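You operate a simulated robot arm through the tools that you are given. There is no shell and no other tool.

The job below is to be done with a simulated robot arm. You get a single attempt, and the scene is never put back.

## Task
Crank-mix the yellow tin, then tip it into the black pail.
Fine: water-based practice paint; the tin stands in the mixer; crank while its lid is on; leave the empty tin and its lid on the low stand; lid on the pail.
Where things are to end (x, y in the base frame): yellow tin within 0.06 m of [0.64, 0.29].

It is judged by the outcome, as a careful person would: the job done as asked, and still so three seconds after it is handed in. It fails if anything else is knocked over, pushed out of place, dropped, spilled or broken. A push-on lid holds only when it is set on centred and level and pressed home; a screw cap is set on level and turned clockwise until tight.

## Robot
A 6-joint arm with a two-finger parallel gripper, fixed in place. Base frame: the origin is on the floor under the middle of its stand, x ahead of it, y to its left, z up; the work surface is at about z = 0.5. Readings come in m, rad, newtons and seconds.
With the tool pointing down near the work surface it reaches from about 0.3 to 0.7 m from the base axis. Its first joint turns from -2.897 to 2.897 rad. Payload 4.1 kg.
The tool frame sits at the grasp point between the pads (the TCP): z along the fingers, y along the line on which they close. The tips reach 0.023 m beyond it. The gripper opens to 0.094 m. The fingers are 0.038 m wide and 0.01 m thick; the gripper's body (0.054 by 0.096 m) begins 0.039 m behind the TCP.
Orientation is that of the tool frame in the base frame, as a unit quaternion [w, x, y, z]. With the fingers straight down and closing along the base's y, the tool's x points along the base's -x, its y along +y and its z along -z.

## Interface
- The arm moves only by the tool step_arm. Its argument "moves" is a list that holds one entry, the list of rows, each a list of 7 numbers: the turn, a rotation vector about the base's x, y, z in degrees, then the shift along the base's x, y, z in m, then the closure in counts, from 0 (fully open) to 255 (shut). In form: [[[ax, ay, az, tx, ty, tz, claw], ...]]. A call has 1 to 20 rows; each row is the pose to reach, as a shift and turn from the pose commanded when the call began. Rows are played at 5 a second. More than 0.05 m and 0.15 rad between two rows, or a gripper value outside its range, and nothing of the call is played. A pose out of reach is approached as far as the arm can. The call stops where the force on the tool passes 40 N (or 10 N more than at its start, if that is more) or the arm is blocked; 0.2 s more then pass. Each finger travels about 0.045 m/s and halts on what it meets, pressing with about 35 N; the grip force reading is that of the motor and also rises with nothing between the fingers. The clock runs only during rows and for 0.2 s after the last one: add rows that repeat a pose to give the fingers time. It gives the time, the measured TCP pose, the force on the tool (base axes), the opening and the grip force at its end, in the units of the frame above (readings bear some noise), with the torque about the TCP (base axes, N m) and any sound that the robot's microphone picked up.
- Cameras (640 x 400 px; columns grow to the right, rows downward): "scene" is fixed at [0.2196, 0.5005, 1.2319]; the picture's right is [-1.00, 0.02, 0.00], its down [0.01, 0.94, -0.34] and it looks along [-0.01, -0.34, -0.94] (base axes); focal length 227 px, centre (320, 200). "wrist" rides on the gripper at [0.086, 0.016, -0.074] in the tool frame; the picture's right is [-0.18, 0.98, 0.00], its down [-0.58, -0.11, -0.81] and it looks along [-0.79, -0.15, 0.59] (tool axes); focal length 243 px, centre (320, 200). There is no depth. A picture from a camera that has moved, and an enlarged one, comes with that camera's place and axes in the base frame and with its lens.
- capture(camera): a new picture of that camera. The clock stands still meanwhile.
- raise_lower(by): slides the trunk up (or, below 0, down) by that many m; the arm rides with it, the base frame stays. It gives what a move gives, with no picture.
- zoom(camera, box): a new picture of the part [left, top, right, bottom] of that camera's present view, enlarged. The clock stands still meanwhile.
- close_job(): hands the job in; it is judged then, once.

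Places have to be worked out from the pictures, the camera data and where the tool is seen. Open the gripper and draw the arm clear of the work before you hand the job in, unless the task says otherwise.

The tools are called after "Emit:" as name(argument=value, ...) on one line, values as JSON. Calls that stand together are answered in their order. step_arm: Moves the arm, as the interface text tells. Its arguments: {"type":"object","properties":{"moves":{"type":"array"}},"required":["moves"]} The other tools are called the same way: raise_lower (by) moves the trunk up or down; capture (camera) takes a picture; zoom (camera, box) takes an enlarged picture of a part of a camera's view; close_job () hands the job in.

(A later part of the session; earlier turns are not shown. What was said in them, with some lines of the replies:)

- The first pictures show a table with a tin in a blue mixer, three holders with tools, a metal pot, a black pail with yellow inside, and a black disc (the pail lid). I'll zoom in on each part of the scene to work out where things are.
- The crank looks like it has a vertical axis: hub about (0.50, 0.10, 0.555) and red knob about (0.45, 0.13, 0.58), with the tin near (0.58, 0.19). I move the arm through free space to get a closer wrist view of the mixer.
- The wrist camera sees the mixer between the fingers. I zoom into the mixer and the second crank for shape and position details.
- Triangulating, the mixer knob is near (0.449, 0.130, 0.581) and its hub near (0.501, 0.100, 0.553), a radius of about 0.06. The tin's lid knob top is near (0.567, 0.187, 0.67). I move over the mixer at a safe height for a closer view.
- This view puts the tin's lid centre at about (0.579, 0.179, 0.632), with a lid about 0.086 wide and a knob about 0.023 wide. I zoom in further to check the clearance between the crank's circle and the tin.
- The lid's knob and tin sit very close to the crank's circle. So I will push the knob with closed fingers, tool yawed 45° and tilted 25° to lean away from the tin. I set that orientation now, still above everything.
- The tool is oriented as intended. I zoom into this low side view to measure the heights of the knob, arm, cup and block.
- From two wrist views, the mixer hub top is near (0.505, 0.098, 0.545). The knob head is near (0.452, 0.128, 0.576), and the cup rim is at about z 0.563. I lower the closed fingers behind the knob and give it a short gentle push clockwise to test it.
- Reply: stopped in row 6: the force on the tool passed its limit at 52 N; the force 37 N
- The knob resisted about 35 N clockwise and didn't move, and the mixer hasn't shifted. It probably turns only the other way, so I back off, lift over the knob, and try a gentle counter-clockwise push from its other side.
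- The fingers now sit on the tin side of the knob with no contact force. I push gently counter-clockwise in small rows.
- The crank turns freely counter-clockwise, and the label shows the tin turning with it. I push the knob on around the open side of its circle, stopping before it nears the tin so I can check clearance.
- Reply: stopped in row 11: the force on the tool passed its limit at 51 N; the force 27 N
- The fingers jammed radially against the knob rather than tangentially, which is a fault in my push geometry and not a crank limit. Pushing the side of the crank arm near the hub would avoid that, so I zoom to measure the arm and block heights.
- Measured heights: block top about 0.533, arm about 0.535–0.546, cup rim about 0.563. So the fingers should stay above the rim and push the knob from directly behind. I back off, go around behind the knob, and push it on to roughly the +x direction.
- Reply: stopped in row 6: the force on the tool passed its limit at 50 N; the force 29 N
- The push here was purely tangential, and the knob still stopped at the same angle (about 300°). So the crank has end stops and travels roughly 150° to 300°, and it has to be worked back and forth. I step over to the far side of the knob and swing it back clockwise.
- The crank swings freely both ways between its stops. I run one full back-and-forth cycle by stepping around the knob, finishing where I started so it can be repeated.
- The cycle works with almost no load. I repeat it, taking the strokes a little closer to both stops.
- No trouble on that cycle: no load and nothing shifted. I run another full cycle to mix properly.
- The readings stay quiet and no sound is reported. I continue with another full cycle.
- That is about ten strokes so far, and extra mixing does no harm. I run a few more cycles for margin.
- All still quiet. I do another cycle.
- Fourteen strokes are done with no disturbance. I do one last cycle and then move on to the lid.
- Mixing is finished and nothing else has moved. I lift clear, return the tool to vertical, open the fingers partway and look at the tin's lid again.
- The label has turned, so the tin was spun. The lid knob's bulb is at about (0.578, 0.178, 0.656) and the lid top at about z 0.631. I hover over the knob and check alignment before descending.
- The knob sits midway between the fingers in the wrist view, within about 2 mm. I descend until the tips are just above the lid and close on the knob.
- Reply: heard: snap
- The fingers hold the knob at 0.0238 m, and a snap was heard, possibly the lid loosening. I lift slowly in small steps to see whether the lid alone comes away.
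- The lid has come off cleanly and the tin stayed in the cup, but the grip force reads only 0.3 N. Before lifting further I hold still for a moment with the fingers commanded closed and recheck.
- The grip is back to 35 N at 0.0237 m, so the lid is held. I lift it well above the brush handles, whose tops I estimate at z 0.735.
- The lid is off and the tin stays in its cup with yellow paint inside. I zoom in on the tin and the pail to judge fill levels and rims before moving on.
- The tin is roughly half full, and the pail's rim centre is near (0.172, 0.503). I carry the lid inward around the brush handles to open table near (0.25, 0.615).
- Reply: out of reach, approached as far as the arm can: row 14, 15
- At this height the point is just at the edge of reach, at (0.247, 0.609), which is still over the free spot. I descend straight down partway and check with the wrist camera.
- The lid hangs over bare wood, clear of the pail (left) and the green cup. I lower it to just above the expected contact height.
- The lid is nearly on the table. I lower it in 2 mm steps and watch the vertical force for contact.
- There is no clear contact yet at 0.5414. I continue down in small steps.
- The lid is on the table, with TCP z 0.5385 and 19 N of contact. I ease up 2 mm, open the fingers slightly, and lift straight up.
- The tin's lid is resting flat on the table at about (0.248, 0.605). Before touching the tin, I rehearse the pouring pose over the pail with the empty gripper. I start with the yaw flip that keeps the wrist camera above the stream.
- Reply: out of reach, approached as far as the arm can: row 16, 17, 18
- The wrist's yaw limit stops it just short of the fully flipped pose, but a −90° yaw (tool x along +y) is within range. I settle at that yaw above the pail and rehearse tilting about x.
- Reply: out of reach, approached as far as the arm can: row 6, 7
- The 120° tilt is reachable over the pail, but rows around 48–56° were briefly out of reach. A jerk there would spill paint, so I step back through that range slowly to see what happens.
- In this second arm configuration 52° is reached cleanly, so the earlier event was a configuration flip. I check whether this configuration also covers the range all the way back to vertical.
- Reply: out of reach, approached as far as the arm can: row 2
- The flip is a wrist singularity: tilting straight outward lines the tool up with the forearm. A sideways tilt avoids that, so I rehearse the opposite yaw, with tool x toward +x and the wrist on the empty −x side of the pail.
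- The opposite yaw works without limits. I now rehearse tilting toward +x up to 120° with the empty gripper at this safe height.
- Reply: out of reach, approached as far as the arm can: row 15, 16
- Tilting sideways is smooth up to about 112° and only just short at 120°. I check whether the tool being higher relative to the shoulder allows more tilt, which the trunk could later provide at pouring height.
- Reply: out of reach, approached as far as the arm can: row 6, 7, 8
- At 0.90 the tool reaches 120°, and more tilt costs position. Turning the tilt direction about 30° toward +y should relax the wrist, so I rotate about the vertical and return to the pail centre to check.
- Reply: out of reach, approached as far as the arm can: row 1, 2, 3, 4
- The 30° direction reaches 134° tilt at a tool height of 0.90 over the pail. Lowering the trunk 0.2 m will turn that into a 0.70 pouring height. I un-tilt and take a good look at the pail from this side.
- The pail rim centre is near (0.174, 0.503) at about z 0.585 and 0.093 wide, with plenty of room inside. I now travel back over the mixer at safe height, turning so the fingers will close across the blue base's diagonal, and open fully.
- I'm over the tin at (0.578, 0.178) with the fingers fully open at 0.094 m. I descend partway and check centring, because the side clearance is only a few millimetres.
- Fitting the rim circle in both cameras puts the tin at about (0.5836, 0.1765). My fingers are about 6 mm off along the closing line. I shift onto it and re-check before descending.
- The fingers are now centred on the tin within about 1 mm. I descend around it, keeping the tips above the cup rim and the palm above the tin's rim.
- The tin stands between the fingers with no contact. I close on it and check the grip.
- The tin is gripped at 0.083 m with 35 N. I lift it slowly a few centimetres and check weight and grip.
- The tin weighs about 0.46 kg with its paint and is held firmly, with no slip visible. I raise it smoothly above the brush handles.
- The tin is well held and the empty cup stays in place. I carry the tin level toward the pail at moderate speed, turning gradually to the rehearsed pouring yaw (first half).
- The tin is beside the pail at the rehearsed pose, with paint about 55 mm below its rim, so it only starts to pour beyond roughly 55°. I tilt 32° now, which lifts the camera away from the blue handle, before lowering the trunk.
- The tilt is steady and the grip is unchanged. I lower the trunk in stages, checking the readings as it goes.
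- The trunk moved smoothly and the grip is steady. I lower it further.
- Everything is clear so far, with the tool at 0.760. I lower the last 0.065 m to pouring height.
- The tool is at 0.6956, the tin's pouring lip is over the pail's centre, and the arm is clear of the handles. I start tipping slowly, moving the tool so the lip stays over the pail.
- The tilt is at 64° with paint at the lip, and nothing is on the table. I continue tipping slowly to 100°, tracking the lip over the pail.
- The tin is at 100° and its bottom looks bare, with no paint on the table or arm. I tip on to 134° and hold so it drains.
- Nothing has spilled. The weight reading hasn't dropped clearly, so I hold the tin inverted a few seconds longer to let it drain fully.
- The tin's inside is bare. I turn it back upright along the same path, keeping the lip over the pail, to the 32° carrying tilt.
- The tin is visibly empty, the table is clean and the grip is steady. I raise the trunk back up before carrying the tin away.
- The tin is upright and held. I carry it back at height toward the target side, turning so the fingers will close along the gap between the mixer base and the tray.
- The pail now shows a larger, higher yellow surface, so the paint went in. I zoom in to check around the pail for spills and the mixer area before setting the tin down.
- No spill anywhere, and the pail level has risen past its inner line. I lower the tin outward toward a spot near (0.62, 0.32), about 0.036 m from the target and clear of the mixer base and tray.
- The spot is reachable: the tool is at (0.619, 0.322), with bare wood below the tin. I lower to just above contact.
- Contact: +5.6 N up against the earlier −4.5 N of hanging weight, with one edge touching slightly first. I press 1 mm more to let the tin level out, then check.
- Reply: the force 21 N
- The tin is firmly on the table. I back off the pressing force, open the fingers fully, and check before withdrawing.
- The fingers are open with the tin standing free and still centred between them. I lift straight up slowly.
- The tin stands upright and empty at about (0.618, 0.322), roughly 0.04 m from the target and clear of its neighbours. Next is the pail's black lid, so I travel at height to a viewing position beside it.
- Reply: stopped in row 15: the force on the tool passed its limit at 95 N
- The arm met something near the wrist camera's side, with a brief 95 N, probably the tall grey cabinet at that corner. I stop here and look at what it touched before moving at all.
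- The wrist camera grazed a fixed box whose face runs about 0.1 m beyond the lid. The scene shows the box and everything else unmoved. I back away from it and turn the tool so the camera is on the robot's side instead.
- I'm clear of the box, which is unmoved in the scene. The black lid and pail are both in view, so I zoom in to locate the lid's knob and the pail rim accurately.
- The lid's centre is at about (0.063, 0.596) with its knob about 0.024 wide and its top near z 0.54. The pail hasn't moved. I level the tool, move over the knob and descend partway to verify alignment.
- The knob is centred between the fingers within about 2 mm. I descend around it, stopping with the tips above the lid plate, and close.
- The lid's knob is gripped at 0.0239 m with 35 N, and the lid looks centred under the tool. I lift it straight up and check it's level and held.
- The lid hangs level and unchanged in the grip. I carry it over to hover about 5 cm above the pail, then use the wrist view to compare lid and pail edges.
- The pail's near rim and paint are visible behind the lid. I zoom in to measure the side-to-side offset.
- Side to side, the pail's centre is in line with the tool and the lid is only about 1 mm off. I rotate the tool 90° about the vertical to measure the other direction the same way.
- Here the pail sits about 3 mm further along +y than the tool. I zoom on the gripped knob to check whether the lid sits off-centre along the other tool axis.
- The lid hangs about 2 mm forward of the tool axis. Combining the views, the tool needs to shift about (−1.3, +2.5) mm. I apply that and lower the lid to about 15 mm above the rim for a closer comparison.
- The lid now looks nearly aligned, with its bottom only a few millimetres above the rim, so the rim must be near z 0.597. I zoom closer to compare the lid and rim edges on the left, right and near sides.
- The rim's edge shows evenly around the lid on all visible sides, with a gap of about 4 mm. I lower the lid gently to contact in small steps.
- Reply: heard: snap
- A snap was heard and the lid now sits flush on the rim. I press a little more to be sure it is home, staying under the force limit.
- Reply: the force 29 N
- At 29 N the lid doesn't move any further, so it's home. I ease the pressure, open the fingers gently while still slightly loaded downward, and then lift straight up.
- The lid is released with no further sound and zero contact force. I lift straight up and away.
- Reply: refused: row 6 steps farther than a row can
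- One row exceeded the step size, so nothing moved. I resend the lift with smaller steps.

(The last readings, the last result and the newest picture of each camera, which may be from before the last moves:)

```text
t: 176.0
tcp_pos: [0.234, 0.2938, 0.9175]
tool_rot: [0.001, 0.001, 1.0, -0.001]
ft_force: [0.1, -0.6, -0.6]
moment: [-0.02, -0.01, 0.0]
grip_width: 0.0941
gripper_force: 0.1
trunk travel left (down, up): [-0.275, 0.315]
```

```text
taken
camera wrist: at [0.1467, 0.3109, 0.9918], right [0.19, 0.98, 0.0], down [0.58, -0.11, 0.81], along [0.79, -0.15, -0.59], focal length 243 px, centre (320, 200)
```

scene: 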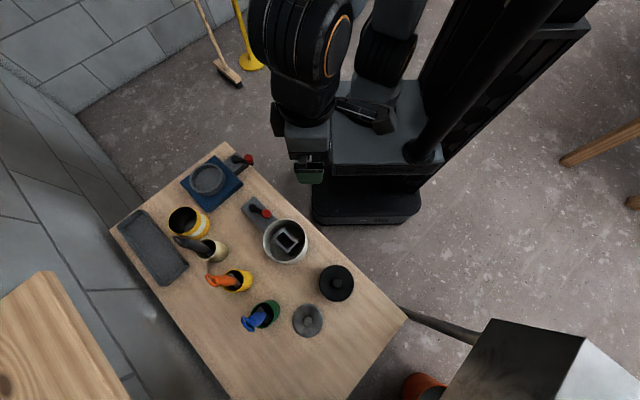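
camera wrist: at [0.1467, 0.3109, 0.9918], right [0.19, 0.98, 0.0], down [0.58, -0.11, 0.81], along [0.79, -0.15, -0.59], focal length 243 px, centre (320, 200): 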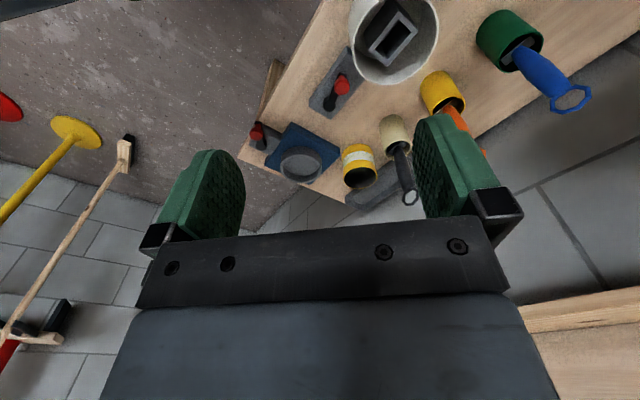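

The arm is clear and back near its starting pose. I zoom in for a final inspection of the pail and its lid, the tin and its lid, and the rest of the table.

Emit:
zoom(camera="scene", box=[280, 240, 400, 345])

Emit:
zoom(camera="scene", box=[110, 140, 290, 300])

Emit:
zoom(camera="wrist", box=[230, 0, 430, 220])

```text
3.81 times, centred on (340, 292) of scene
camera zoom: at [0.2196, 0.5005, 1.2319], right [-1.0, 0.02, 0.0], down [0.01, 0.94, -0.34], along [-0.01, -0.34, -0.94], focal length 865 px, centre (244, -152)
```

zoom: 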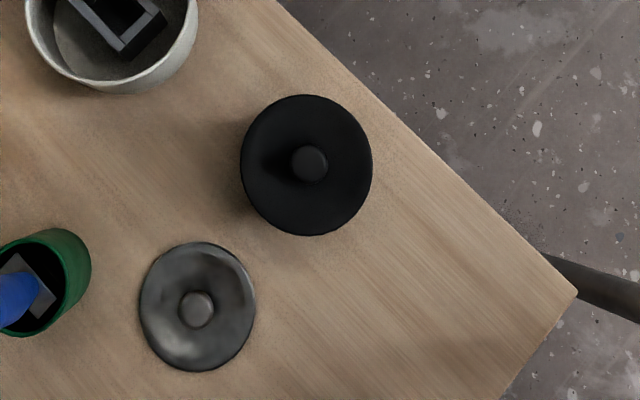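

```text
2.50 times, centred on (200, 220) of scene
camera zoom: at [0.2196, 0.5005, 1.2319], right [-1.0, 0.02, 0.0], down [0.01, 0.94, -0.34], along [-0.01, -0.34, -0.94], focal length 568 px, centre (620, 150)
```

zoom: 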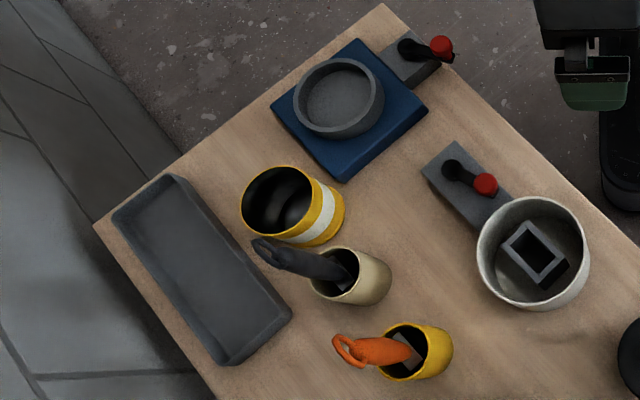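

```text
1.82 times, centred on (330, 110) of wrist
camera zoom: at [0.1467, 0.3109, 0.9918], right [0.19, 0.98, 0.0], down [0.58, -0.11, 0.81], along [0.79, -0.15, -0.59], focal length 441 px, centre (302, 364)
```

zoom: 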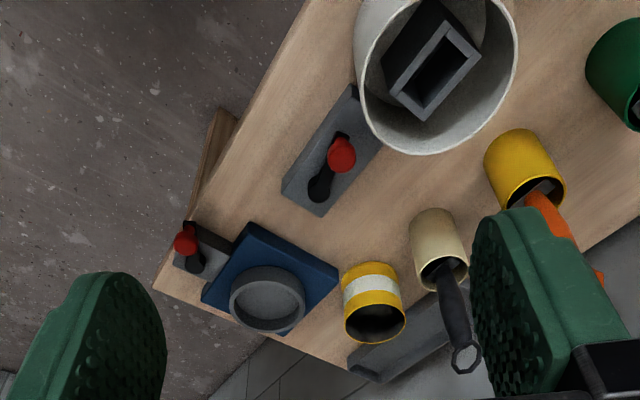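

Everything is in place, so I hand the job in:
- **Pail:** its lid is on, centred and snapped down.
- **Tin:** empty and upright at about (0.618, 0.322), roughly 0.04 m from the target.
- **Tin's lid:** lying flat on the table.
- **Surroundings:** I see no spills and nothing else out of place.
- **Arm:** the gripper is open and the arm is clear.

Emit:
close_job()

```text
The job is handed in.
```

The yellow tin is mixed and emptied into the black pail, and I've handed the job in. I haven't been told how it was judged.

- **Mixing:** The crank only turns through about 150° between two stops. I worked it back and forth for about 16 strokes with the tin's lid on. The tin turned with it, but nothing told me how much mixing counts as enough.
- **Pouring:** The tin looked bare inside afterwards, and the pail's level had clearly risen. I saw no spills. The weight reading on the gripper didn't drop noticeably, so I'm going by what the cameras showed.
- **Tin and its lid:** The tin stands upright at about (0.618, 0.322), roughly 0.04 m from the target. Its lid lies flat on the same table at about (0.25, 0.605). I took "the low stand" to mean that table, because the tray is too far from the target for the tin to stand on it.
- **Pail lid:** It snapped on, and pressing with 29 N moved it no further. It looks centred.
- **Contact with a box:** While I was moving toward the pail's lid, the arm briefly hit the fixed grey box beside the table at 95 N. The box looked unmoved afterwards, and nothing else was disturbed.

The gripper is open and the arm is clear of the work, near where it started.
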